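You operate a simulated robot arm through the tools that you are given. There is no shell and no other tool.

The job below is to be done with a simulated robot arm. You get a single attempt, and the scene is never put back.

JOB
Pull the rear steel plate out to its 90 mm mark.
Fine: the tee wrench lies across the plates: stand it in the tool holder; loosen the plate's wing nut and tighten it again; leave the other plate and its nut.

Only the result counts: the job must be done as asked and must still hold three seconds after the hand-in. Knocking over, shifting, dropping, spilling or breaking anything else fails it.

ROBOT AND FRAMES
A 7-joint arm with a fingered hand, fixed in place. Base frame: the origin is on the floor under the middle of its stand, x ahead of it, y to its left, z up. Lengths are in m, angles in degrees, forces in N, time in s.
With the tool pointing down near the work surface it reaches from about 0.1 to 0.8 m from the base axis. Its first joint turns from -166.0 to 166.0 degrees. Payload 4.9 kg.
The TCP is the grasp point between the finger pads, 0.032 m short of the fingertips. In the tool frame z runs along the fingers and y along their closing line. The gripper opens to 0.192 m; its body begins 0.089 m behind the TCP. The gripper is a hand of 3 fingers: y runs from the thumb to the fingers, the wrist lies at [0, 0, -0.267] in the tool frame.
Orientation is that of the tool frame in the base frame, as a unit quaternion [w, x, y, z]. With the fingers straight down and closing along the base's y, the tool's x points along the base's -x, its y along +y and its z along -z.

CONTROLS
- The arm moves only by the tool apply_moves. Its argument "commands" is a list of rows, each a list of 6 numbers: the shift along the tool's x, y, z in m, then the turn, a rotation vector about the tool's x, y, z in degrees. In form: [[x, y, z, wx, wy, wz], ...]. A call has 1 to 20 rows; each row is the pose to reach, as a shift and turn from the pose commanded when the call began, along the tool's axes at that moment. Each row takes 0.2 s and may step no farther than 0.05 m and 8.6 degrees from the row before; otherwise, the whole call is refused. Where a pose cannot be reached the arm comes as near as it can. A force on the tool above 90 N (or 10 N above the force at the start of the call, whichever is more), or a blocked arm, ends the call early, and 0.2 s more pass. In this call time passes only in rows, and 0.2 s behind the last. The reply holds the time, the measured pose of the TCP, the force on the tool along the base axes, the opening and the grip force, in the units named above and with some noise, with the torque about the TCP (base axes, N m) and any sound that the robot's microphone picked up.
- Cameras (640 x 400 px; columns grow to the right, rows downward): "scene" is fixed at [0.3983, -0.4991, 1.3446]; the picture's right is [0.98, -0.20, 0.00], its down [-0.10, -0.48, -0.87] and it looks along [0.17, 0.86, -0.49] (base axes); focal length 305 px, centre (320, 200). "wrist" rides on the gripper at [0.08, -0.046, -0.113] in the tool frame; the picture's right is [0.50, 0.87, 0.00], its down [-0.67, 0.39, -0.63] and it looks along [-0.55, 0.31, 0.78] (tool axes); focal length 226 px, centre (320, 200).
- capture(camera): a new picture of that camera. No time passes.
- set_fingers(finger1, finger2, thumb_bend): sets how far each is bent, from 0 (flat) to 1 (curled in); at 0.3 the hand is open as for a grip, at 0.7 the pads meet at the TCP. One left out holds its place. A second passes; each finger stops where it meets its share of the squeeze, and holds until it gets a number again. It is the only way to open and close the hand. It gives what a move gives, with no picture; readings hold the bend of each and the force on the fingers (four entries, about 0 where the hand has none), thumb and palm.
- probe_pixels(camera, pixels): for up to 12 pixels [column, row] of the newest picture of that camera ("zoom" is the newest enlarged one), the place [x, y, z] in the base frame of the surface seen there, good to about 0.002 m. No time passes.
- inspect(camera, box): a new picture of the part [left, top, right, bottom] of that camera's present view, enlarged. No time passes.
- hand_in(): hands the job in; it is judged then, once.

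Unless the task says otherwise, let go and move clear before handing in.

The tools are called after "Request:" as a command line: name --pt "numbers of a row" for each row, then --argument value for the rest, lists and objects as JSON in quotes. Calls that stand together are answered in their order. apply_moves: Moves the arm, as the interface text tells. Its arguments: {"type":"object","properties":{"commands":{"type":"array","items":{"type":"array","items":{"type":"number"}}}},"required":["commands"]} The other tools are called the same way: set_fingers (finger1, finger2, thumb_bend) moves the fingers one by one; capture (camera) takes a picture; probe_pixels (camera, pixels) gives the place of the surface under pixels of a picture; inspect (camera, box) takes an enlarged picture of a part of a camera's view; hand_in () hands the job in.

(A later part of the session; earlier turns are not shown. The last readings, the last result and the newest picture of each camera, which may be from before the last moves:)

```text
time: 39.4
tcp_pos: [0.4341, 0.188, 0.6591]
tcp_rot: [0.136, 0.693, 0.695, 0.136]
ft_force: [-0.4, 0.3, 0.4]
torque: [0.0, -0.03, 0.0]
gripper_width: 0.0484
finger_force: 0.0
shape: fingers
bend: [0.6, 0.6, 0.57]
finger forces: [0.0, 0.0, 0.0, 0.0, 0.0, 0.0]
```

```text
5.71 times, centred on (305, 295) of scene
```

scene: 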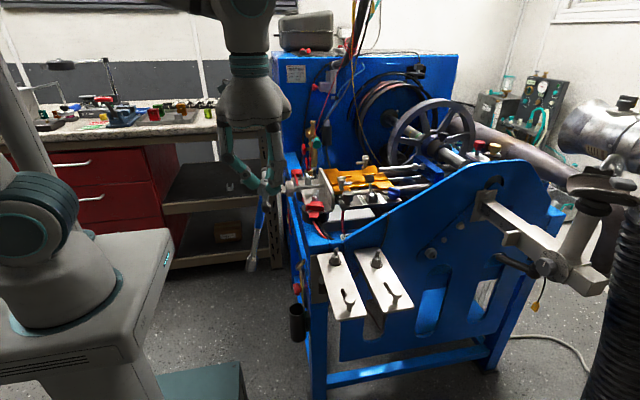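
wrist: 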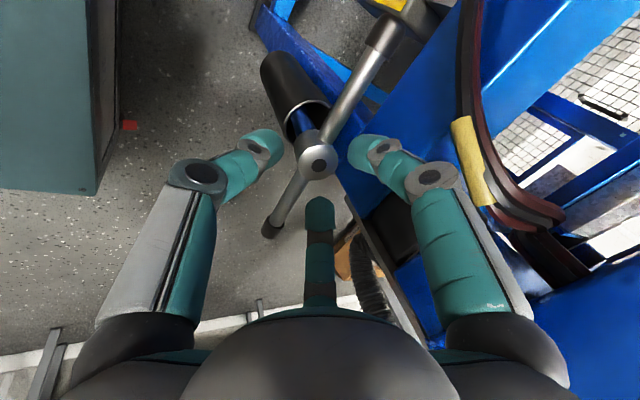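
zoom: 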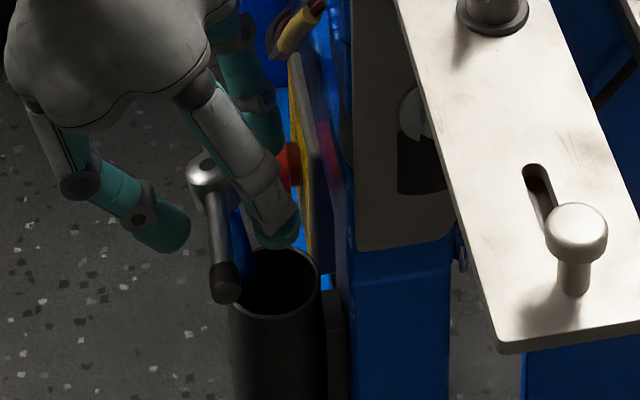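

The hub sits free between the fingertips with ~15 mm clearance. I'll open the thumb more and back off along the tool axis.

Request:
set_fingers --thumb_bend 0.48

Request:
apply_moves --pt "0 0 -0.01 0 0 0" --pt "0 0 -0.02 0 0 0" --pt "0 0 -0.035 0 0 0" --pt "0 0 -0.05 0 0 0" --pt "0 0 -0.07 0 0 0" --pt "0 0 -0.1 0 0 0" --pt "0 0 -0.13 0 0 0" --pt "0 0 -0.16 0 0 0"

Request:
inspect --camera "scene" --box '[260, 220, 350, 340]'

Request:
capture --camera "wrist"

```text
time: 40.4
tcp_pos: [0.4346, 0.187, 0.6605]
tcp_rot: [0.137, 0.693, 0.695, 0.137]
ft_force: [-0.6, 0.5, 0.7]
torque: [0.0, 0.04, 0.03]
gripper_width: 0.0688
finger_force: 0.0
shape: fingers
bend: [0.6, 0.6, 0.48]
finger forces: [0.1, 0.0, 0.1, 0.0, 0.0, 0.0]
```

```text
time: 42.2
tcp_pos: [0.3733, 0.1873, 0.8081]
tcp_rot: [0.136, 0.693, 0.695, 0.137]
ft_force: [-0.2, -0.3, 0.4]
torque: [0.02, -0.03, 0.01]
gripper_width: 0.0687
finger_force: 0.0
shape: fingers
bend: [0.6, 0.6, 0.48]
finger forces: [0.0, 0.1, 0.1, 0.0, 0.1, 0.0]
```

```text
3.33 times, centred on (305, 280) of scene
```

zoom: 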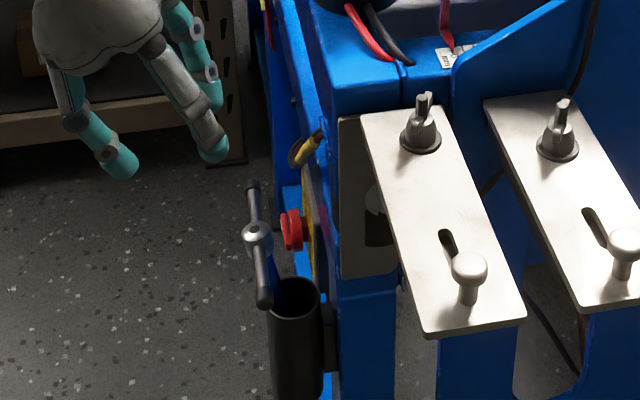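

```text
taken
```

wrist: 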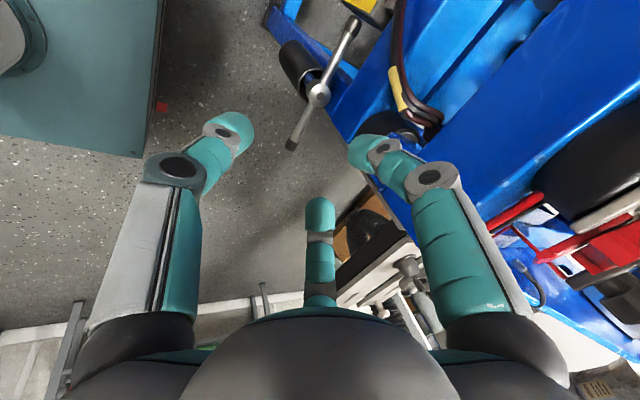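

The wrench stands in the holder, and the hand is clear at (0.373, 0.187, 0.808). I'll rise and bring the hand upright again.

Request:
apply_moves --pt "0 0.0135 -0.033 0 0 0" --pt "0 0.027 -0.066 3.7 0 0" --pt "-0.01 0.0405 -0.099 7.4 0 0" --pt "-0.03 0.054 -0.132 11.1 0 0" --pt "-0.06 0.0675 -0.165 14.8 0 0" --pt "-0.09 0.081 -0.198 18.5 0 0" --pt "-0.12 0.0945 -0.2315 22.2 0 0" --pt "-0.15 0.105 -0.2315 22.2 0 0"

Request:
inspect --camera "scene" --box '[275, 220, 425, 340]'

Request:
capture --camera "wrist"

```text
time: 44.0
tcp_pos: [0.3843, 0.0378, 1.0621]
tcp_rot: [0.001, 0.706, 0.708, 0.0]
ft_force: [-0.9, 0.4, 0.5]
torque: [0.02, 0.0, -0.01]
gripper_width: 0.0689
finger_force: 0.0
shape: fingers
bend: [0.6, 0.6, 0.48]
finger forces: [0.0, 0.0, 0.0, 0.0, 0.1, 0.0]
```

```text
3.33 times, centred on (350, 280) of scene
```

zoom: 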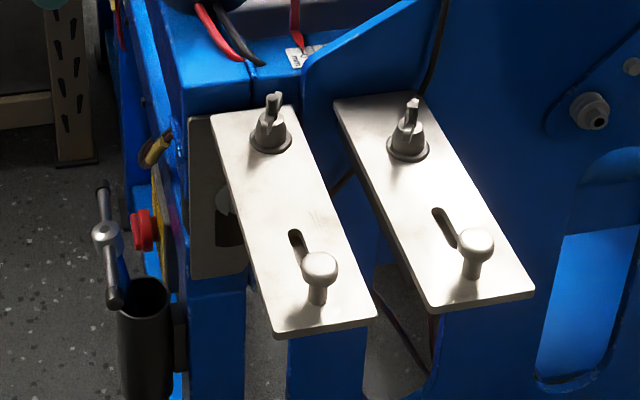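

```text
taken
```

wrist: 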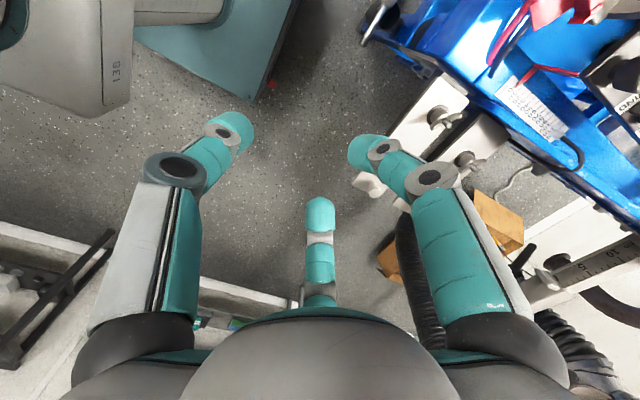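

The wrench rests in the cup and the plates are clear. I'll study wing nut B and the panel edge behind it in the scene view.

Request:
inspect --camera "scene" --box '[345, 220, 405, 275]'

Request:
probe_pixels --camera "zoom" --pixels '[[325, 165], [330, 130], [320, 215], [316, 250], [285, 255], [365, 255], [320, 275], [100, 60], [250, 20], [400, 40], [440, 100], [350, 150]]'

```text
7.27 times, centred on (375, 248) of scene
```

zoom: 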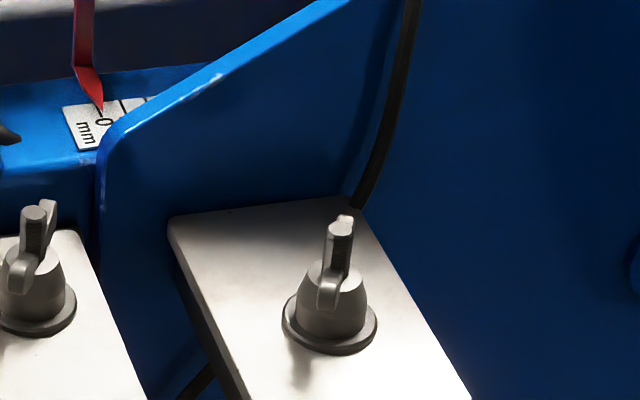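

```text
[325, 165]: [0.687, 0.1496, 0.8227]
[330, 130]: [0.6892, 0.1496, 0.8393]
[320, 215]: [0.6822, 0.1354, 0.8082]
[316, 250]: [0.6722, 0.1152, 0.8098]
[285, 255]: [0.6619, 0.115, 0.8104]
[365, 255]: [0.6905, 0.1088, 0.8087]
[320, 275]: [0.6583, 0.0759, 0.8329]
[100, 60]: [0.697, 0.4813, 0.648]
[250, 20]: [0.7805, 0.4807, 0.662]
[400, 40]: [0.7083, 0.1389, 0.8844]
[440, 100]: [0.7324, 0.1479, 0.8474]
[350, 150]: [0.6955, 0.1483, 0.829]
```

Behind nut B the panel's face is at y≈0.149 with its top edge at z≈0.88 there, and a black cable hangs at about (0.705, 0.139). I'll move above nut B at a safe height, yaw −130°, with the fingers at 0.55, and look closely.

Request:
apply_moves --pt "0 0.035 0 0 0 5.7" --pt "0 0.075 0 0 0 11.4" --pt "0 0.115 0 0 0 17.1" --pt "0 0.155 0 0 0 22.8" --pt "0.01 0.195 0 0 0 28.5" --pt "0.025 0.24 0.01 0 0 34.2" --pt "0.039 0.282 0.04 0 0 40"

Request:
set_fingers --finger1 0.52 --finger2 0.52 --thumb_bend 0.52

Request:
capture --camera "wrist"

Request:
inspect --camera "scene" --box '[320, 170, 440, 290]'

```text
refused: row 7 steps farther than a row can; nothing moved
```

```text
time: 45.0
tcp_pos: [0.3835, 0.0368, 1.062]
tcp_rot: [0.001, 0.707, 0.707, 0.0]
ft_force: [0.4, -0.6, 0.0]
torque: [0.02, 0.0, 0.02]
gripper_width: 0.0755
finger_force: 0.0
shape: fingers
bend: [0.52, 0.52, 0.52]
finger forces: [0.0, 0.0, 0.1, 0.0, 0.0, 0.1]
```

```text
taken
```

wrist: 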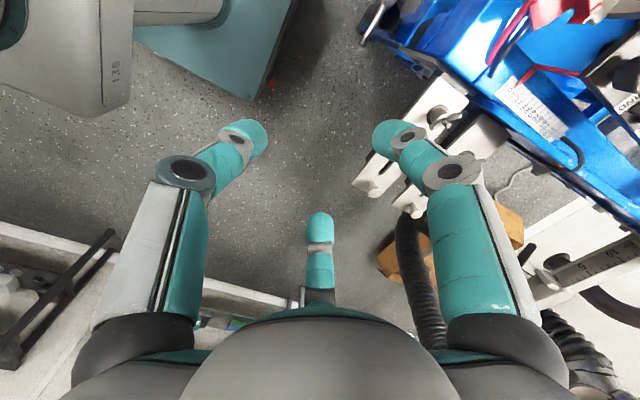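

```text
3.33 times, centred on (380, 230) of scene
```

zoom: 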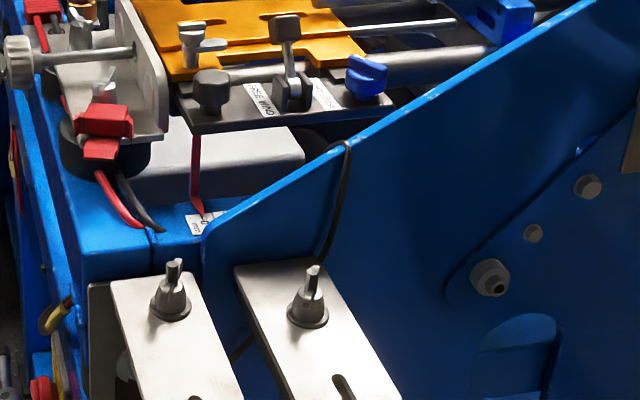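

The move was refused because its last step was too long; nothing moved. I'll resend it with smaller steps.

Request:
apply_moves --pt "0 0.035 0 0 0 5" --pt "0 0.075 0 0 0 10" --pt "0 0.115 0 0 0 15" --pt "0.005 0.155 0 0 0 20" --pt "0.012 0.195 0 0 0 25" --pt "0.021 0.23 0.01 0 0 30" --pt "0.03 0.26 0.025 0 0 35" --pt "0.039 0.282 0.045 0 0 40"

Request:
capture --camera "wrist"

Request:
inspect --camera "scene" --box '[320, 170, 440, 290]'

```text
time: 46.8
tcp_pos: [0.6655, 0.0776, 1.016]
tcp_rot: [0.001, 0.906, 0.423, 0.001]
ft_force: [-0.2, 0.1, 0.6]
torque: [0.0, -0.02, -0.01]
gripper_width: 0.0756
finger_force: 0.0
shape: fingers
bend: [0.52, 0.52, 0.52]
finger forces: [0.0, 0.0, 0.0, 0.0, 0.0, 0.0]
```

```text
taken
```

wrist: 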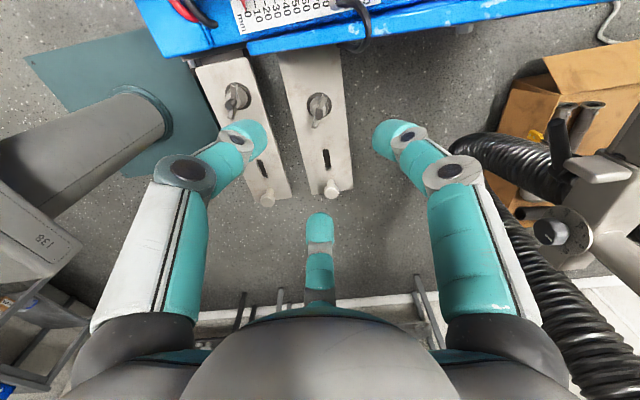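

```text
3.33 times, centred on (380, 230) of scene
```

zoom: 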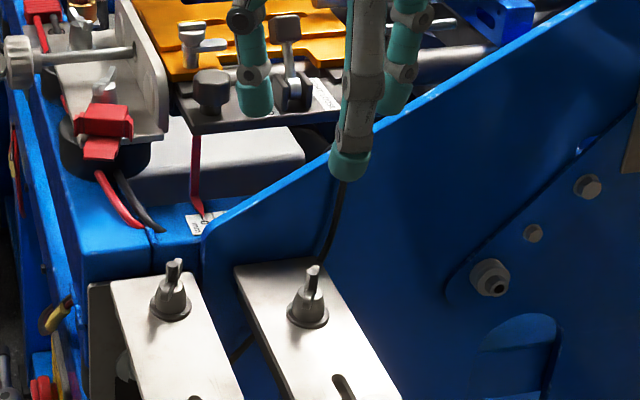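

From this side I see both nuts; I'll enlarge nut B at wrist pixel (318,105) and the long scale.

Request:
inspect --camera "wrist" --box '[270, 50, 370, 150]'

Request:
probe_pixels --camera "zoom" --pixels '[[317, 245], [317, 180], [322, 235], [290, 175], [350, 180], [318, 270], [330, 160], [310, 155], [320, 200], [300, 220], [335, 225], [317, 262]]'

Request:
inspect --camera "wrist" --box '[200, 0, 420, 60]'

```text
4.00 times, centred on (320, 100) of wrist
```

zoom: 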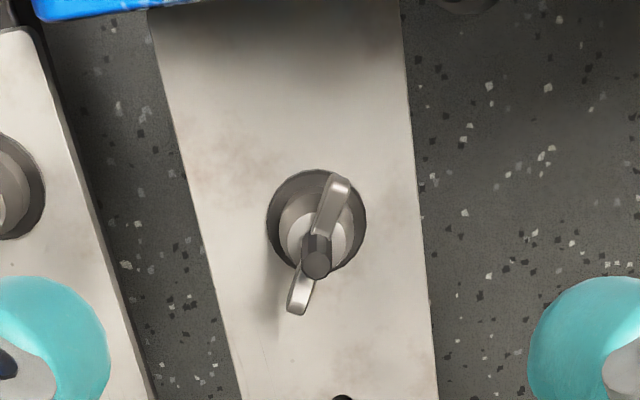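

```text
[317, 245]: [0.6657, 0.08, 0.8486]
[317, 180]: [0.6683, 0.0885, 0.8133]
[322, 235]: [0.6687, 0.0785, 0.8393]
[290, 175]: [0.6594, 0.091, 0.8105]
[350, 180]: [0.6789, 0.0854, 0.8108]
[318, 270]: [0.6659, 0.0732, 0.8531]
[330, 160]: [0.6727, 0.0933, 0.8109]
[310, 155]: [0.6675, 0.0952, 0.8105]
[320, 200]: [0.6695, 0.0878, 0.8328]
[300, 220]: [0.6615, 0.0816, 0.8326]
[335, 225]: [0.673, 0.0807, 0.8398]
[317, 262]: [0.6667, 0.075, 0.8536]
```

```text
2.91 times, centred on (310, 30) of wrist
```

zoom: 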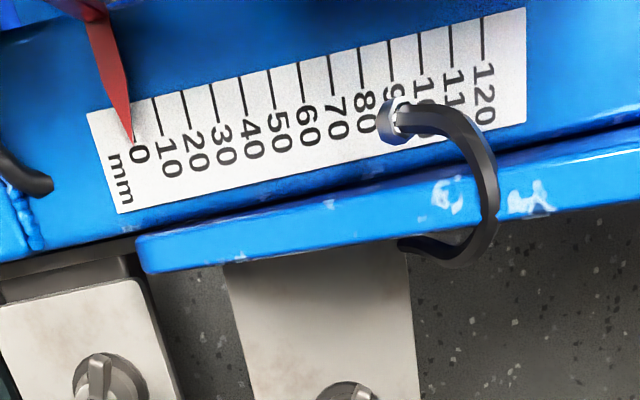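

The nut's stud top is at about (0.6667, 0.0745, 0.853). I'll probe the wing tips to learn their direction.

Request:
inspect --camera "wrist" --box '[295, 75, 345, 135]'

Request:
probe_pixels --camera "zoom" --pixels '[[350, 150], [358, 140], [345, 180], [335, 215], [315, 270], [283, 340], [275, 358], [290, 320], [360, 170], [305, 350], [316, 280], [200, 200]]'

```text
6.67 times, centred on (320, 105) of wrist
```

zoom: 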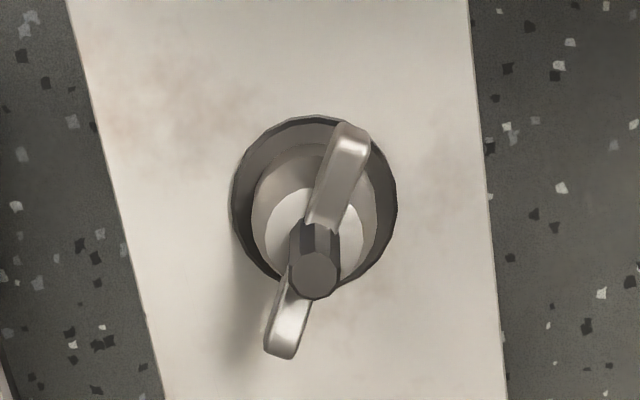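

```text
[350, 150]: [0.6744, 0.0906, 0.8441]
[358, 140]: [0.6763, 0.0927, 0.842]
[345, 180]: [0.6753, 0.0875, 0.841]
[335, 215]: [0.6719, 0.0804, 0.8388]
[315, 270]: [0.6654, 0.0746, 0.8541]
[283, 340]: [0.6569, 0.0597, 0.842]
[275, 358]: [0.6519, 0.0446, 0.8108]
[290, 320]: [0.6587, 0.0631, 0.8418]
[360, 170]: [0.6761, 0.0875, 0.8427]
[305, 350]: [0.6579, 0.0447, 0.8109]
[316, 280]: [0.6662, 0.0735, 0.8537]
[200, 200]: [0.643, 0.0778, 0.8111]
```

The wings point along azimuth ≈60° with a half-span of 20 mm around (0.6663, 0.0755), tips at z≈0.843. I'll turn to yaw −120° (wings along the tool's x) and come down to z≈0.90 above the nut.

Request:
apply_moves --pt "-0.0011 0.002 0.02 0 0 -5" --pt "-0.0011 0.002 0.05 0 0 -10" --pt "-0.0011 0.002 0.08 0 0 -10" --pt "-0.0011 0.002 0.106 0 0 -10"

Request:
capture --camera "wrist"

Request:
inspect --camera "scene" --box '[330, 200, 430, 290]'

```text
time: 47.8
tcp_pos: [0.6673, 0.0747, 0.9105]
tcp_rot: [0.0, 0.865, 0.501, 0.0]
ft_force: [0.3, 0.6, 0.2]
torque: [0.01, 0.02, 0.02]
gripper_width: 0.0756
finger_force: 0.0
shape: fingers
bend: [0.52, 0.52, 0.52]
finger forces: [0.1, 0.1, 0.0, 0.0, 0.0, 0.0]
```

```text
taken
```

wrist: 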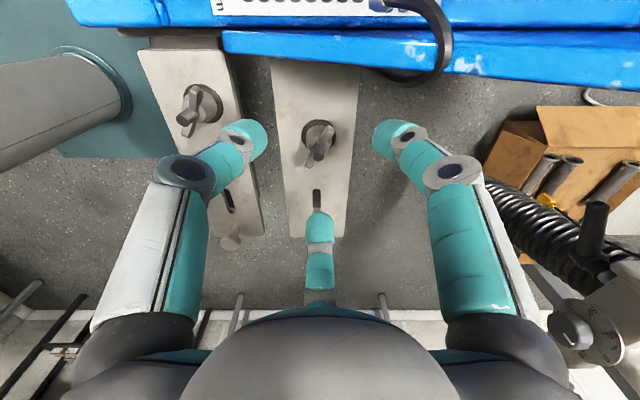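

```text
4.44 times, centred on (380, 245) of scene
```

zoom: 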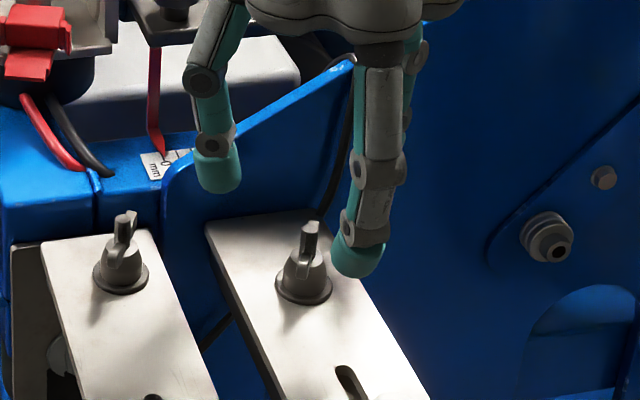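

I'll verify the nut position from this closer view.

Request:
inspect --camera "wrist" --box '[285, 100, 355, 180]'

Request:
probe_pixels --camera "zoom" --pixels '[[330, 260], [330, 230], [370, 150], [290, 300], [310, 180], [280, 180], [400, 200], [325, 285], [350, 200], [345, 245], [320, 130], [300, 280]]'

```text
5.00 times, centred on (320, 140) of wrist
```

zoom: 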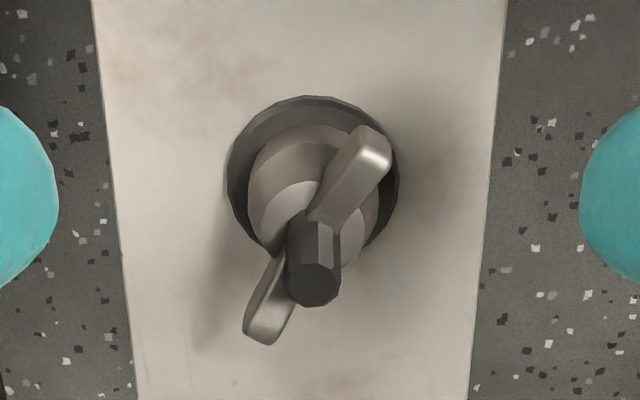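

```text
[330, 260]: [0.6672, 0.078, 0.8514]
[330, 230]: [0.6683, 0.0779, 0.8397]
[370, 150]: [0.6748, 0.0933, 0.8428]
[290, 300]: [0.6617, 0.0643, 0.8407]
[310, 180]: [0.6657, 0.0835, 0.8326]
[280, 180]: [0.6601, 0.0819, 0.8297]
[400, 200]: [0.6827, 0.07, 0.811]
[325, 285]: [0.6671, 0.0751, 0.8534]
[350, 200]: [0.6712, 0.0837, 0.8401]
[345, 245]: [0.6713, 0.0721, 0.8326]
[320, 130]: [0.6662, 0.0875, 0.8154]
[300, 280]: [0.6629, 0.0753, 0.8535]
```

The stud is at (0.666, 0.075), matching the hand's position. I'll descend to z≈0.864 and pre-close to 0.6.

Request:
apply_moves --pt "0 0 0.012 0 0 0" --pt "0 0 0.024 0 0 0" --pt "0 0 0.036 0 0 0" --pt "0 0 0.046 0 0 0"

Request:
set_fingers --finger1 0.6 --finger2 0.6 --thumb_bend 0.6

Request:
inspect --camera "wrist" --box '[230, 90, 410, 230]'

Request:
inspect --camera "scene" --box '[330, 200, 430, 290]'

```text
time: 48.8
tcp_pos: [0.6652, 0.0741, 0.8648]
tcp_rot: [0.0, 0.866, 0.5, 0.001]
ft_force: [0.1, -0.2, -0.7]
torque: [0.04, 0.01, 0.0]
gripper_width: 0.0756
finger_force: 0.0
shape: fingers
bend: [0.52, 0.52, 0.52]
finger forces: [0.1, 0.0, 0.0, 0.1, 0.1, 0.0]
```

```text
time: 49.8
tcp_pos: [0.6669, 0.0746, 0.8648]
tcp_rot: [0.0, 0.866, 0.501, 0.0]
ft_force: [0.6, -0.5, -0.6]
torque: [0.03, 0.01, 0.0]
gripper_width: 0.0426
finger_force: 0.0
shape: fingers
bend: [0.6, 0.6, 0.6]
finger forces: [0.0, 0.1, 0.1, 0.1, 0.0, 0.0]
```

```text
2.86 times, centred on (320, 160) of wrist
```

zoom: 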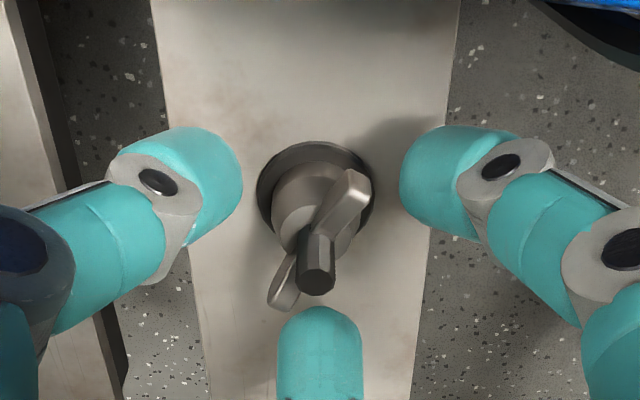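

```text
4.44 times, centred on (380, 245) of scene
```

zoom: 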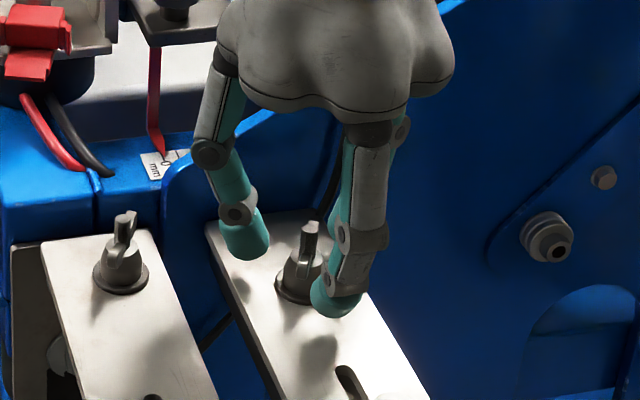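

The three fingers surround the nut evenly with no contact. I'll close them on the wings.

Request:
set_fingers --finger1 0.66 --finger2 0.66 --thumb_bend 0.66

Request:
inspect --camera "wrist" --box '[230, 90, 410, 230]'

Request:
inspect --camera "scene" --box '[330, 200, 430, 290]'

```text
time: 50.8
tcp_pos: [0.6668, 0.0745, 0.8653]
tcp_rot: [-0.001, 0.866, 0.5, 0.0]
ft_force: [1.3, -1.3, -0.9]
torque: [-0.03, -0.05, 0.04]
gripper_width: 0.0196
finger_force: 0.7
shape: fingers
bend: [0.65, 0.65, 0.66]
finger forces: [0.9, 0.9, 0.1, 0.1, 0.0, 0.0]
```

```text
2.86 times, centred on (320, 160) of wrist
```

zoom: 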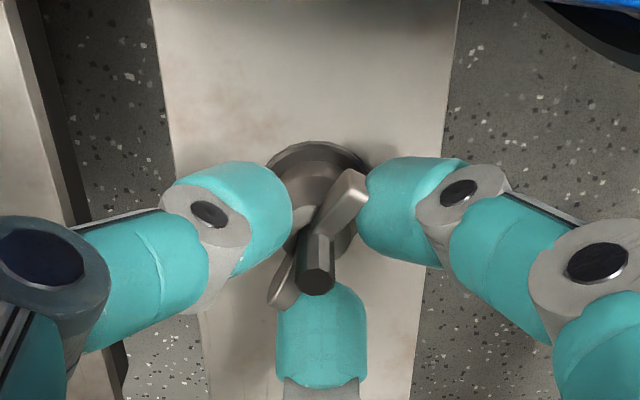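

```text
4.44 times, centred on (380, 245) of scene
```

zoom: 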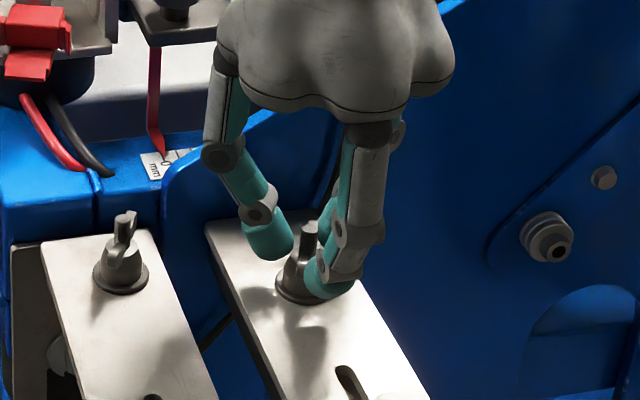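

Two fingers have just met the wings (0.9 N each). I'll apply the full squeeze.

Request:
set_fingers --finger1 0.85 --finger2 0.85 --thumb_bend 0.9

Request:
inspect --camera "wrist" --box '[230, 90, 410, 230]'

```text
time: 51.8
tcp_pos: [0.666, 0.074, 0.8638]
tcp_rot: [0.0, 0.866, 0.501, -0.001]
ft_force: [-4.3, 2.9, -13.7]
torque: [0.04, 0.13, -0.01]
gripper_width: 0.007
finger_force: 22.6
shape: fingers
bend: [0.72, 0.72, 0.68]
finger forces: [11.2, 11.3, 0.0, 0.0, 22.6, 0.0]
```

```text
2.86 times, centred on (320, 160) of wrist
```

zoom: 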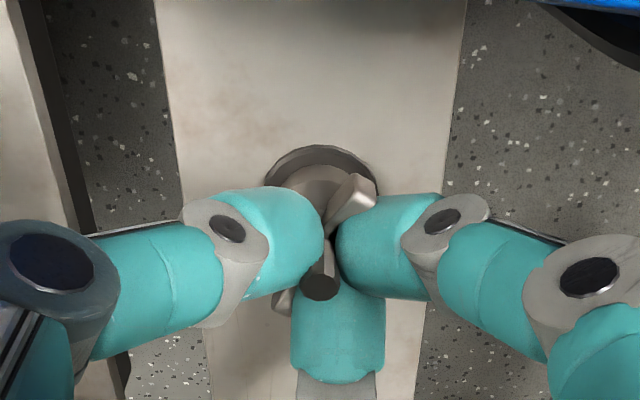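

The nut is gripped (11/11/23 N). I'll turn counter-clockwise (seen from above) by 24° and watch the torque and sound.

Request:
apply_moves --pt "0 0 0 0 0 -8" --pt "0 0 0 0 0 -16" --pt "0 0 0 0 0 -24"

Request:
inspect --camera "wrist" --box '[230, 90, 410, 230]'

Request:
inspect --camera "scene" --box '[330, 200, 430, 290]'

```text
time: 52.6
tcp_pos: [0.6657, 0.0743, 0.8634]
tcp_rot: [0.0, 0.742, 0.67, -0.001]
ft_force: [-7.8, 1.8, -17.3]
torque: [0.08, 0.16, -0.04]
gripper_width: 0.0072
finger_force: 21.8
shape: fingers
bend: [0.72, 0.72, 0.67]
finger forces: [10.1, 9.8, 0.1, 0.0, 23.6, 0.1]
```

```text
2.86 times, centred on (320, 160) of wrist
```

zoom: 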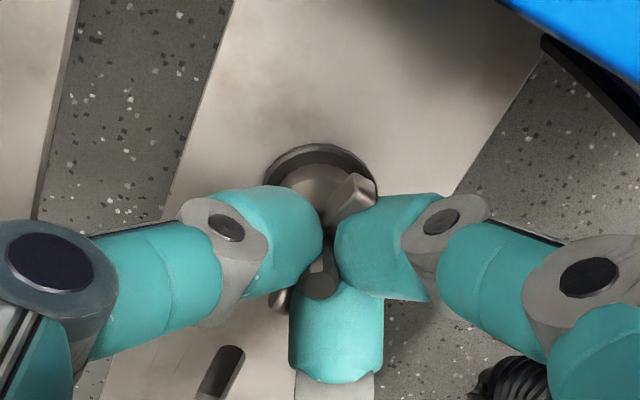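

```text
4.44 times, centred on (380, 245) of scene
```

zoom: 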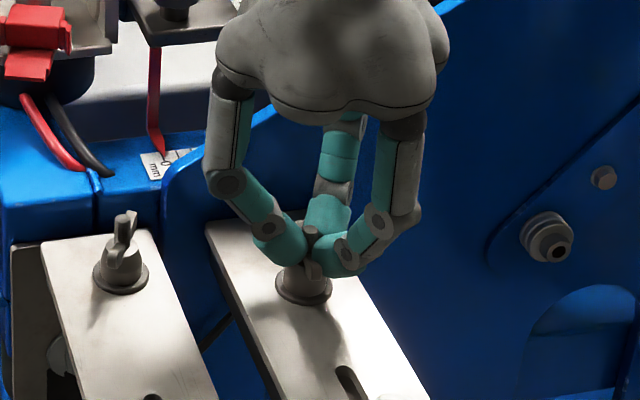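

The nut turned with the hand at very low torque. I'll keep turning another 40°, watching for contact with the panel or cable.

Request:
apply_moves --pt "0 0 0 0 0 -8" --pt "0 0 0 0 0 -16" --pt "0 0 0 0 0 -24" --pt "0 0 0 0 0 -32" --pt "0 0 0 0 0 -40"

Request:
inspect --camera "scene" --box '[330, 200, 430, 290]'

Request:
inspect --camera "wrist" --box '[230, 90, 410, 230]'

```text
time: 53.8
tcp_pos: [0.6656, 0.0748, 0.8638]
tcp_rot: [0.0, 0.467, 0.884, 0.0]
ft_force: [-10.4, 1.5, -20.8]
torque: [0.01, 0.27, -0.06]
gripper_width: 0.007
finger_force: 21.7
shape: fingers
bend: [0.72, 0.72, 0.67]
finger forces: [9.6, 9.5, 0.0, 0.0, 23.9, 0.0]
```

```text
4.44 times, centred on (380, 245) of scene
```

zoom: 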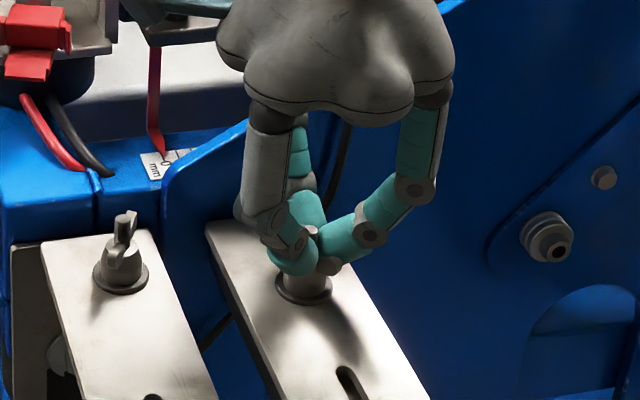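

```text
2.86 times, centred on (320, 160) of wrist
```

zoom: 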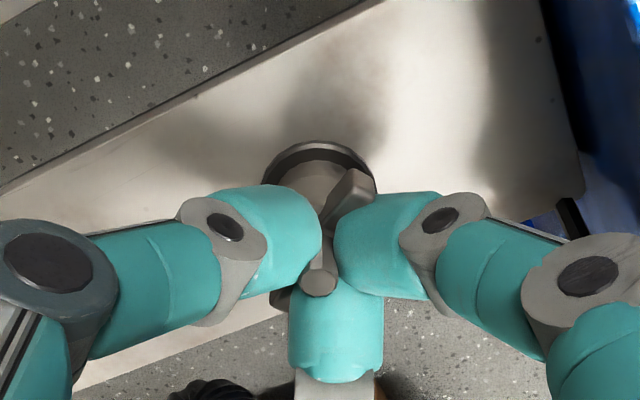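

64° turned with no obstruction. I'll continue another 96°.

Request:
apply_moves --pt "0 0 0 0 0 -8" --pt "0 0 0 0 0 -16" --pt "0 0 0 0 0 -24" --pt "0 0 0 0 0 -32" --pt "0 0 0 0 0 -40" --pt "0 0 0 0 0 -48" --pt "0 0 0 0 0 -56" --pt "0 0 0 0 0 -64" --pt "0 0 0 0 0 -72" --pt "0 0 0 0 0 -80" --pt "0 0 0 0 0 -88" --pt "0 0 0 0 0 -96"

Request:
inspect --camera "scene" --box '[330, 200, 430, 290]'

Request:
inspect --camera "wrist" --box '[230, 90, 410, 230]'

```text
time: 56.4
tcp_pos: [0.6654, 0.0742, 0.8645]
tcp_rot: [0.0, -0.343, 0.939, 0.0]
ft_force: [-18.4, -14.9, -12.4]
torque: [-0.16, 0.4, -0.36]
gripper_width: 0.0109
finger_force: 35.4
shape: fingers
bend: [0.73, 0.72, 0.67]
finger forces: [15.7, 16.7, 0.0, 0.0, 38.8, 0.1]
```

```text
4.44 times, centred on (380, 245) of scene
```

zoom: 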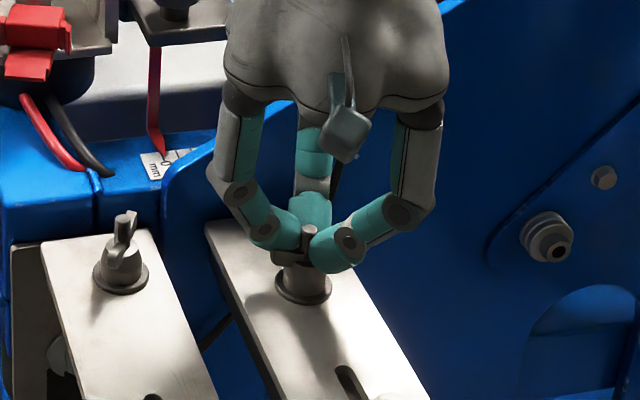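

```text
2.86 times, centred on (320, 160) of wrist
```

zoom: 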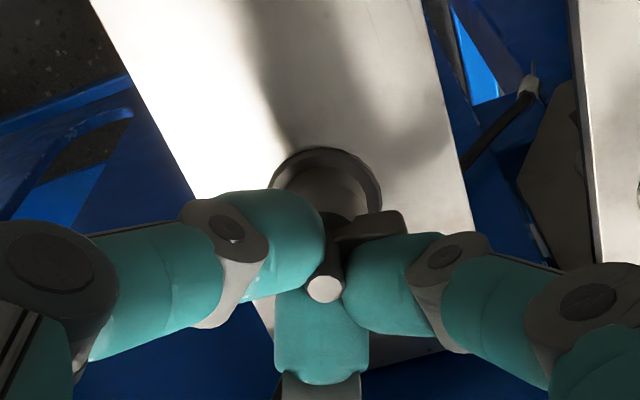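

The torque rose to −0.36 N·m and the nut lagged behind the hand, so it seems to have reached the end of its travel after roughly 120°. I'll open the fingers a little, and lift off to look.

Request:
set_fingers --finger1 0.62 --finger2 0.62 --thumb_bend 0.6

Request:
apply_moves --pt "0 0 -0.01 0 0 0" --pt "0 0 -0.03 0 0 0" --pt "0 0 -0.05 0 0 0"

Request:
capture --camera "wrist"

Request:
inspect --camera "wrist" --box '[260, 70, 380, 190]'

Request:
inspect --camera "scene" --box '[340, 230, 430, 310]'

```text
time: 57.4
tcp_pos: [0.6664, 0.0749, 0.8652]
tcp_rot: [0.001, -0.344, 0.939, 0.0]
ft_force: [1.2, -0.5, 1.1]
torque: [-0.04, -0.07, -0.05]
gripper_width: 0.0391
finger_force: 1.0
shape: fingers
bend: [0.63, 0.62, 0.6]
finger forces: [0.9, 0.0, 0.1, 0.0, 1.7, 0.0]
```

```text
time: 58.2
tcp_pos: [0.6667, 0.0757, 0.913]
tcp_rot: [-0.001, -0.343, 0.939, 0.0]
ft_force: [0.3, -0.6, 0.0]
torque: [-0.01, -0.01, -0.01]
gripper_width: 0.0382
finger_force: 0.0
shape: fingers
bend: [0.62, 0.62, 0.6]
finger forces: [0.1, 0.1, 0.0, 0.1, 0.0, 0.0]
```

```text
taken
```

wrist: 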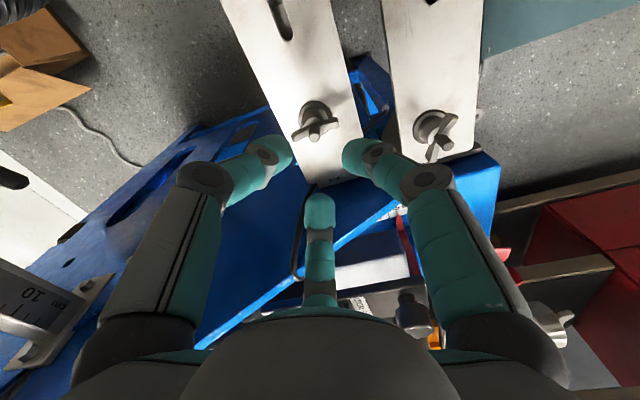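

```text
3.33 times, centred on (320, 130) of wrist
```

zoom: 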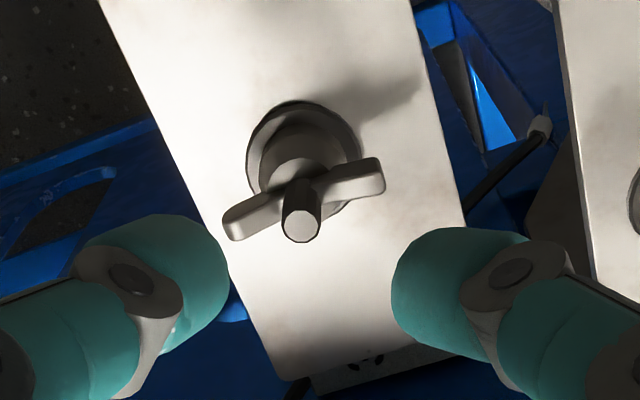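

```text
5.00 times, centred on (385, 270) of scene
```

zoom: 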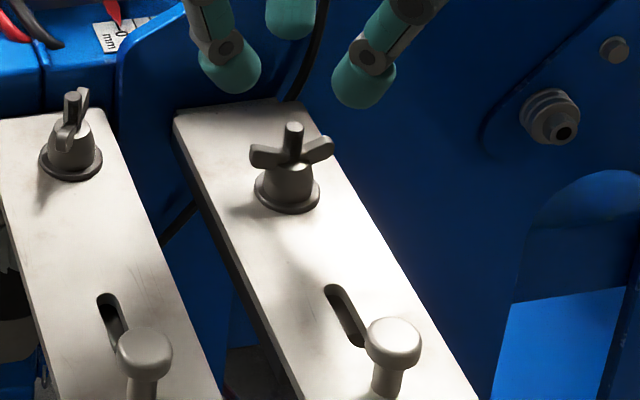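

The nut has turned about 120° (its wings now lie along x), so it looks loosened. At the plate's rear edge, wrist pixel (338,178), there are some small markings; I'll enlarge them.

Request:
inspect --camera "wrist" --box '[300, 160, 370, 200]'

Request:
inspect --camera "wrist" --box '[400, 80, 500, 170]'

```text
9.14 times, centred on (335, 180) of wrist
```

zoom: 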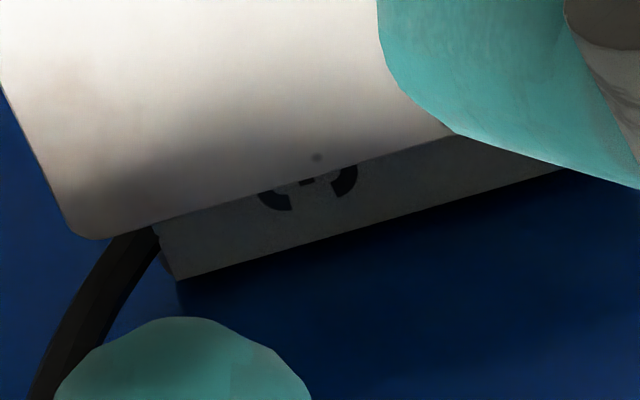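

```text
4.44 times, centred on (450, 125) of wrist
```

zoom: 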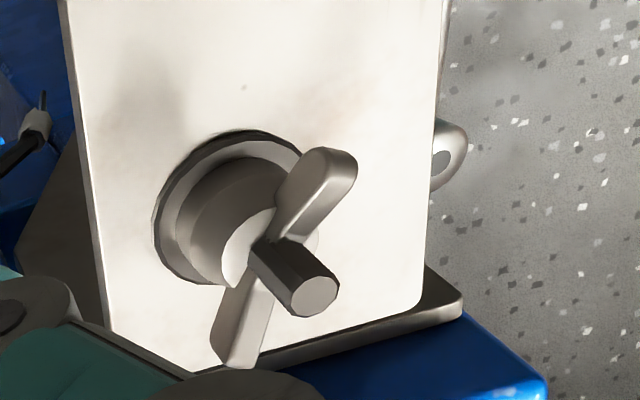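

A printed strip with part of a "0" shows just behind plate B's rear edge: the scale is on the rail, and the plate's rear edge reads it. I'll move over to knob B, yaw 0, and measure it.

Request:
apply_moves --pt "0 0 -0.03 0 0 0" --pt "0.018 -0.019 -0.037 0 0 8" --pt "0.036 -0.038 -0.037 0 0 16" --pt "0.053 -0.057 -0.037 0 0 24" --pt "0.071 -0.077 -0.037 0 0 32" --pt "0.0887 -0.0959 -0.037 0 0 40"

Request:
set_fingers --finger1 0.52 --finger2 0.52 --thumb_bend 0.52

Request:
capture --camera "wrist"

Request:
inspect --camera "scene" --box '[350, 235, 400, 270]'

Request:
inspect --camera "scene" --box '[320, 200, 440, 320]'

```text
time: 59.6
tcp_pos: [0.6603, -0.0569, 0.9519]
tcp_rot: [0.0, -0.001, 1.0, 0.0]
ft_force: [0.0, -1.1, -0.1]
torque: [0.03, -0.01, 0.03]
gripper_width: 0.0383
finger_force: 0.0
shape: fingers
bend: [0.62, 0.62, 0.6]
finger forces: [0.1, 0.0, 0.1, 0.0, 0.0, 0.1]
```

```text
time: 60.6
tcp_pos: [0.6608, -0.0558, 0.9518]
tcp_rot: [0.001, -0.001, 1.0, 0.0]
ft_force: [0.4, 0.2, 0.0]
torque: [-0.01, 0.01, -0.01]
gripper_width: 0.0751
finger_force: 0.0
shape: fingers
bend: [0.52, 0.52, 0.52]
finger forces: [0.0, 0.0, 0.1, 0.0, 0.0, 0.0]
```

```text
taken
```

wrist: 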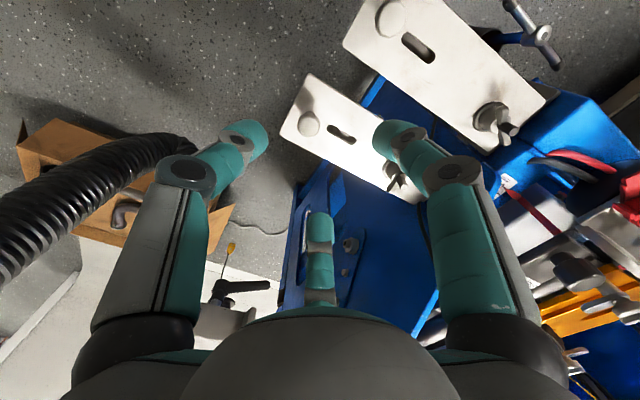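

```text
11.43 times, centred on (375, 252) of scene
```

zoom: 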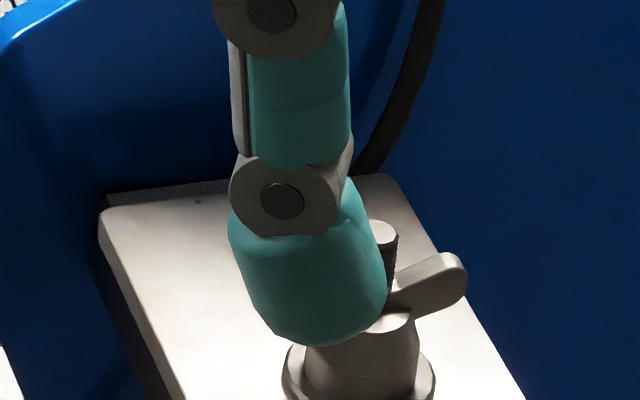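

```text
3.33 times, centred on (380, 260) of scene
```

zoom: 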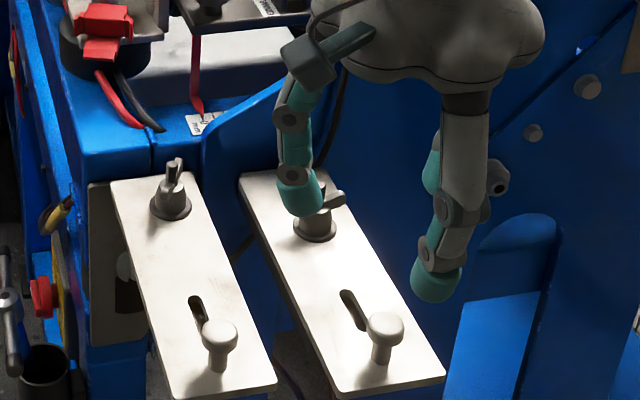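

Now I'll measure knob B (wrist pixel (308,123)).

Request:
inspect --camera "wrist" --box '[275, 80, 375, 180]'

Request:
probe_pixels --camera "zoom" --pixels '[[268, 170], [240, 160], [300, 170], [262, 140], [270, 205], [280, 225], [265, 215], [180, 200], [250, 225], [255, 175], [285, 190], [420, 210]]'

```text
4.00 times, centred on (325, 130) of wrist
```

zoom: 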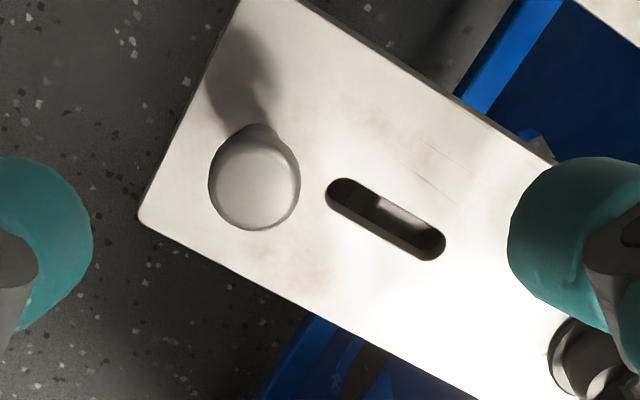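

```text
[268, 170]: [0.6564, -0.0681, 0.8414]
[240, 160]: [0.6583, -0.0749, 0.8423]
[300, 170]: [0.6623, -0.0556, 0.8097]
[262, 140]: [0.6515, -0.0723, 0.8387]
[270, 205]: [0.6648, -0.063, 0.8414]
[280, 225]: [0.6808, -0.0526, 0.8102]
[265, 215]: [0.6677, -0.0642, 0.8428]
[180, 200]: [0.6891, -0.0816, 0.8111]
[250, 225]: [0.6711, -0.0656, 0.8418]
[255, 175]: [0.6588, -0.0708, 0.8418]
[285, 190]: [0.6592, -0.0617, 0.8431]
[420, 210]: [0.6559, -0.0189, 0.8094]
```

The knob is now at about (0.661, −0.070), and comparing pictures, plate B and its nut together have slid outward by roughly 17 mm during the loosening, so the nut travels with the plate. I'll turn the hand to look straight at the strip behind the plate's rear edge.

Request:
apply_moves --pt "0 0.008 0 0 0 -7.5" --pt "0 0.016 0 0 0 -15" --pt "0 0.024 0 0 0 -22.5" --pt "0 0.032 0 0 0 -30" --pt "0 0.04 -0.01 0 0 -37.5" --pt "0 0.048 -0.01 0 0 -45" --pt "0 0.056 -0.01 0 0 -52.5" --pt "0 0.063 -0.01 0 0 -60"

Request:
capture --camera "wrist"

Request:
inspect --camera "wrist" --box '[270, 150, 370, 230]'

Request:
inspect --camera "scene" --box '[350, 235, 400, 270]'

```text
time: 62.4
tcp_pos: [0.6605, 0.007, 0.9612]
tcp_rot: [0.0, -0.501, 0.865, 0.0]
ft_force: [0.3, -0.5, -0.6]
torque: [0.02, 0.01, -0.03]
gripper_width: 0.0753
finger_force: 0.0
shape: fingers
bend: [0.52, 0.52, 0.52]
finger forces: [0.1, 0.0, 0.0, 0.1, 0.0, 0.1]
```

```text
taken
```

wrist: 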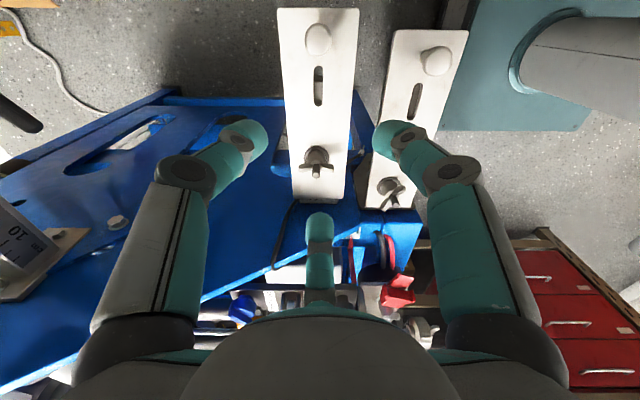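

```text
5.00 times, centred on (320, 190) of wrist
```

zoom: 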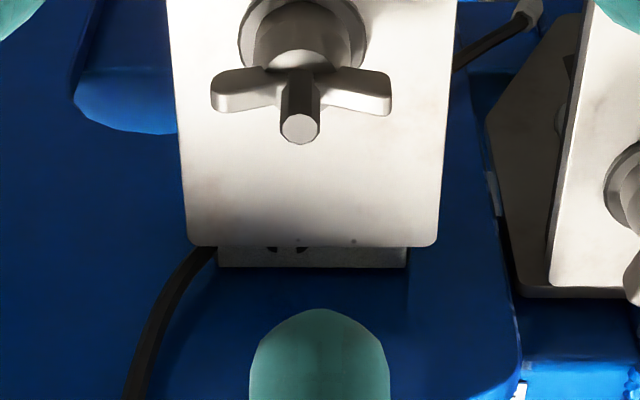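

```text
11.43 times, centred on (375, 252) of scene
```

zoom: 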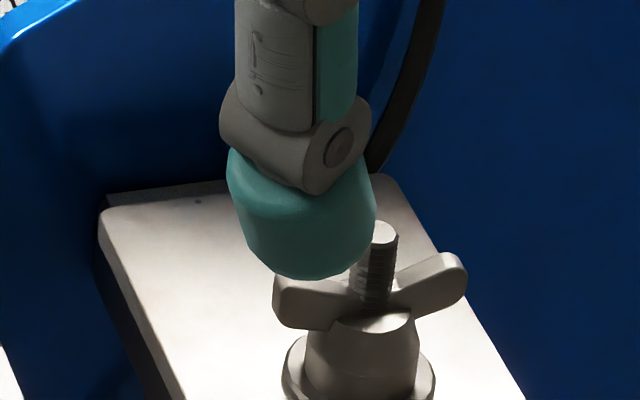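

The rail's rear strip is now exposed a few millimetres behind the plate, with a label partly covered at zoom (288,250). I'll enlarge further.

Request:
inspect --camera "wrist" --box '[292, 190, 342, 210]'

Request:
probe_pixels --camera "zoom" --pixels '[[320, 180], [320, 150], [320, 210], [200, 150], [450, 150], [200, 200], [450, 200], [320, 230], [250, 200], [400, 200], [320, 100], [320, 195]]'

```text
12.80 times, centred on (317, 200) of wrist
```

zoom: 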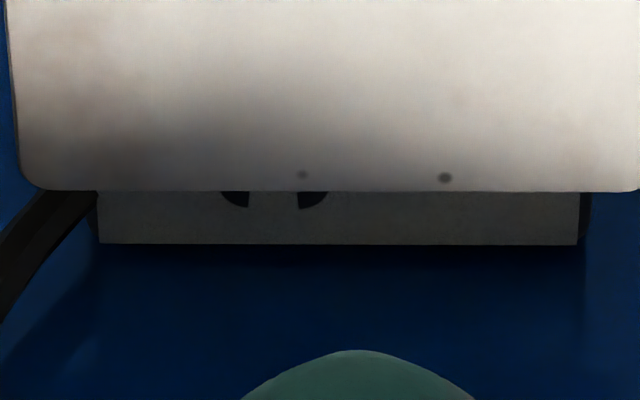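

```text
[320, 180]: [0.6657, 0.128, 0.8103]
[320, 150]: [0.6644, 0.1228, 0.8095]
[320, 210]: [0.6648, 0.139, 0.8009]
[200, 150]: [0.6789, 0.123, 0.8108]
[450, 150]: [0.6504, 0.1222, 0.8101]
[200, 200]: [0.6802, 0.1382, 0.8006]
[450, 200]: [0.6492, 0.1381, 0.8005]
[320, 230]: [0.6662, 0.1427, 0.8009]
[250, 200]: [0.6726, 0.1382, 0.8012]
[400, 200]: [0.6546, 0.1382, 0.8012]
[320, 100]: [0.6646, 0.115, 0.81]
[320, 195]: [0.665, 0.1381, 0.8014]
```

The rail's top is at z≈0.801 and plate B's rear edge is now at y≈0.130, with a "0" label half hidden under it. The nut is at (0.666, 0.0575) with wings along x. I'll go back over the nut at yaw 0, so a grip there can pull the plate and then retighten without letting go.

Request:
apply_moves --pt "-0.006 0.0026 0 0 0 7.5" --pt "-0.012 0.005 0 0 0 15" --pt "-0.018 0.008 0 0 0 22.5" --pt "-0.024 0.0103 0 0 0 30" --pt "-0.03 0.013 0 0 0 37.5" --pt "-0.036 0.0155 0 0 0 45" --pt "-0.042 0.018 0.01 0 0 52.5" --pt "-0.0465 0.0205 0.03 0 0 60"

Request:
capture --camera "wrist"

Request:
inspect --camera "wrist" --box '[260, 90, 380, 190]'

Request:
inspect --camera "scene" --box '[330, 210, 430, 320]'

```text
time: 64.2
tcp_pos: [0.665, 0.0587, 0.9335]
tcp_rot: [0.001, -0.001, 1.0, -0.001]
ft_force: [0.2, -0.6, -0.2]
torque: [-0.01, 0.0, 0.0]
gripper_width: 0.0749
finger_force: 0.0
shape: fingers
bend: [0.52, 0.52, 0.52]
finger forces: [0.0, 0.0, 0.0, 0.1, 0.0, 0.0]
```

```text
taken
```

wrist: 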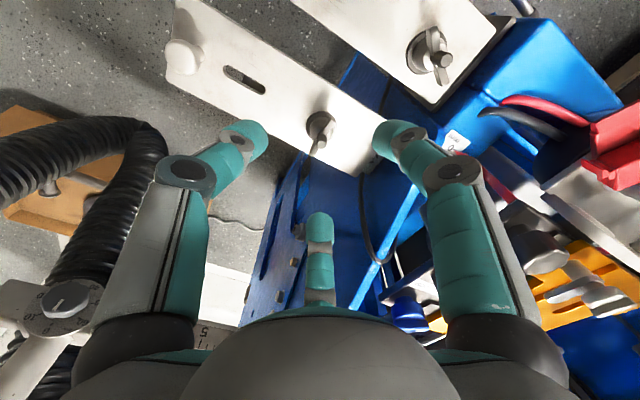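

```text
4.00 times, centred on (320, 140) of wrist
```

zoom: 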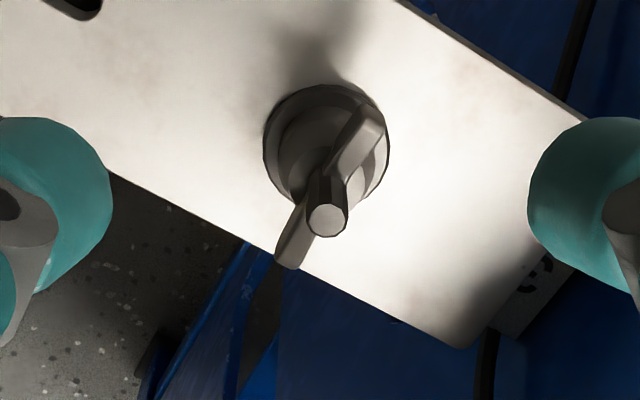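

```text
3.64 times, centred on (380, 265) of scene
```

zoom: 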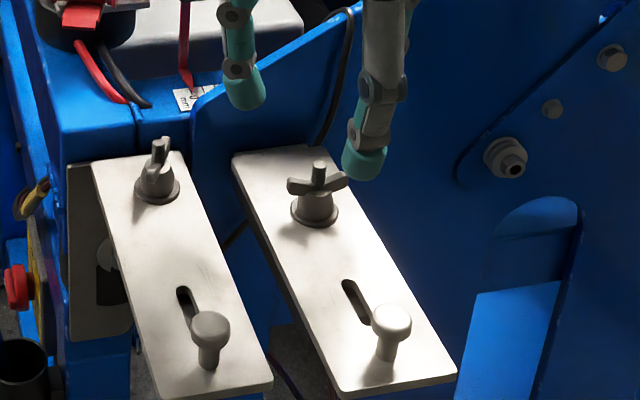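

The nut is centred under the hand with its wings along the tool's x. I'll descend around it and pre-close.

Request:
apply_moves --pt "0 0 0.02 0 0 0" --pt "0 0 0.04 0 0 0" --pt "0 0 0.055 0 0 0" --pt "0 0 0.068 0 0 0"

Request:
set_fingers --finger1 0.63 --finger2 0.63 --thumb_bend 0.63

Request:
inspect --camera "wrist" --box '[230, 90, 410, 230]'

```text
time: 65.2
tcp_pos: [0.666, 0.058, 0.8639]
tcp_rot: [0.001, -0.001, 1.0, 0.0]
ft_force: [0.1, 0.2, -0.3]
torque: [0.04, 0.01, -0.01]
gripper_width: 0.0753
finger_force: 0.1
shape: fingers
bend: [0.52, 0.52, 0.52]
finger forces: [0.0, 0.1, 0.1, 0.1, 0.0, 0.0]
```

```text
time: 66.2
tcp_pos: [0.6664, 0.0578, 0.8651]
tcp_rot: [0.001, -0.001, 1.0, 0.0]
ft_force: [0.4, 1.1, -0.4]
torque: [0.01, -0.03, 0.02]
gripper_width: 0.0315
finger_force: 0.4
shape: fingers
bend: [0.62, 0.62, 0.63]
finger forces: [0.7, 0.5, 0.0, 0.1, 0.0, 0.0]
```

```text
2.86 times, centred on (320, 160) of wrist
```

zoom: 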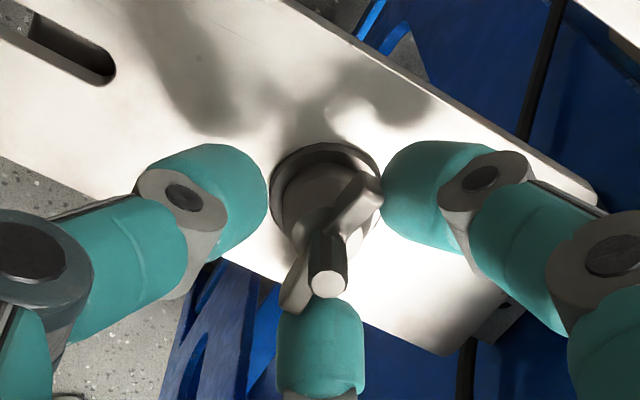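

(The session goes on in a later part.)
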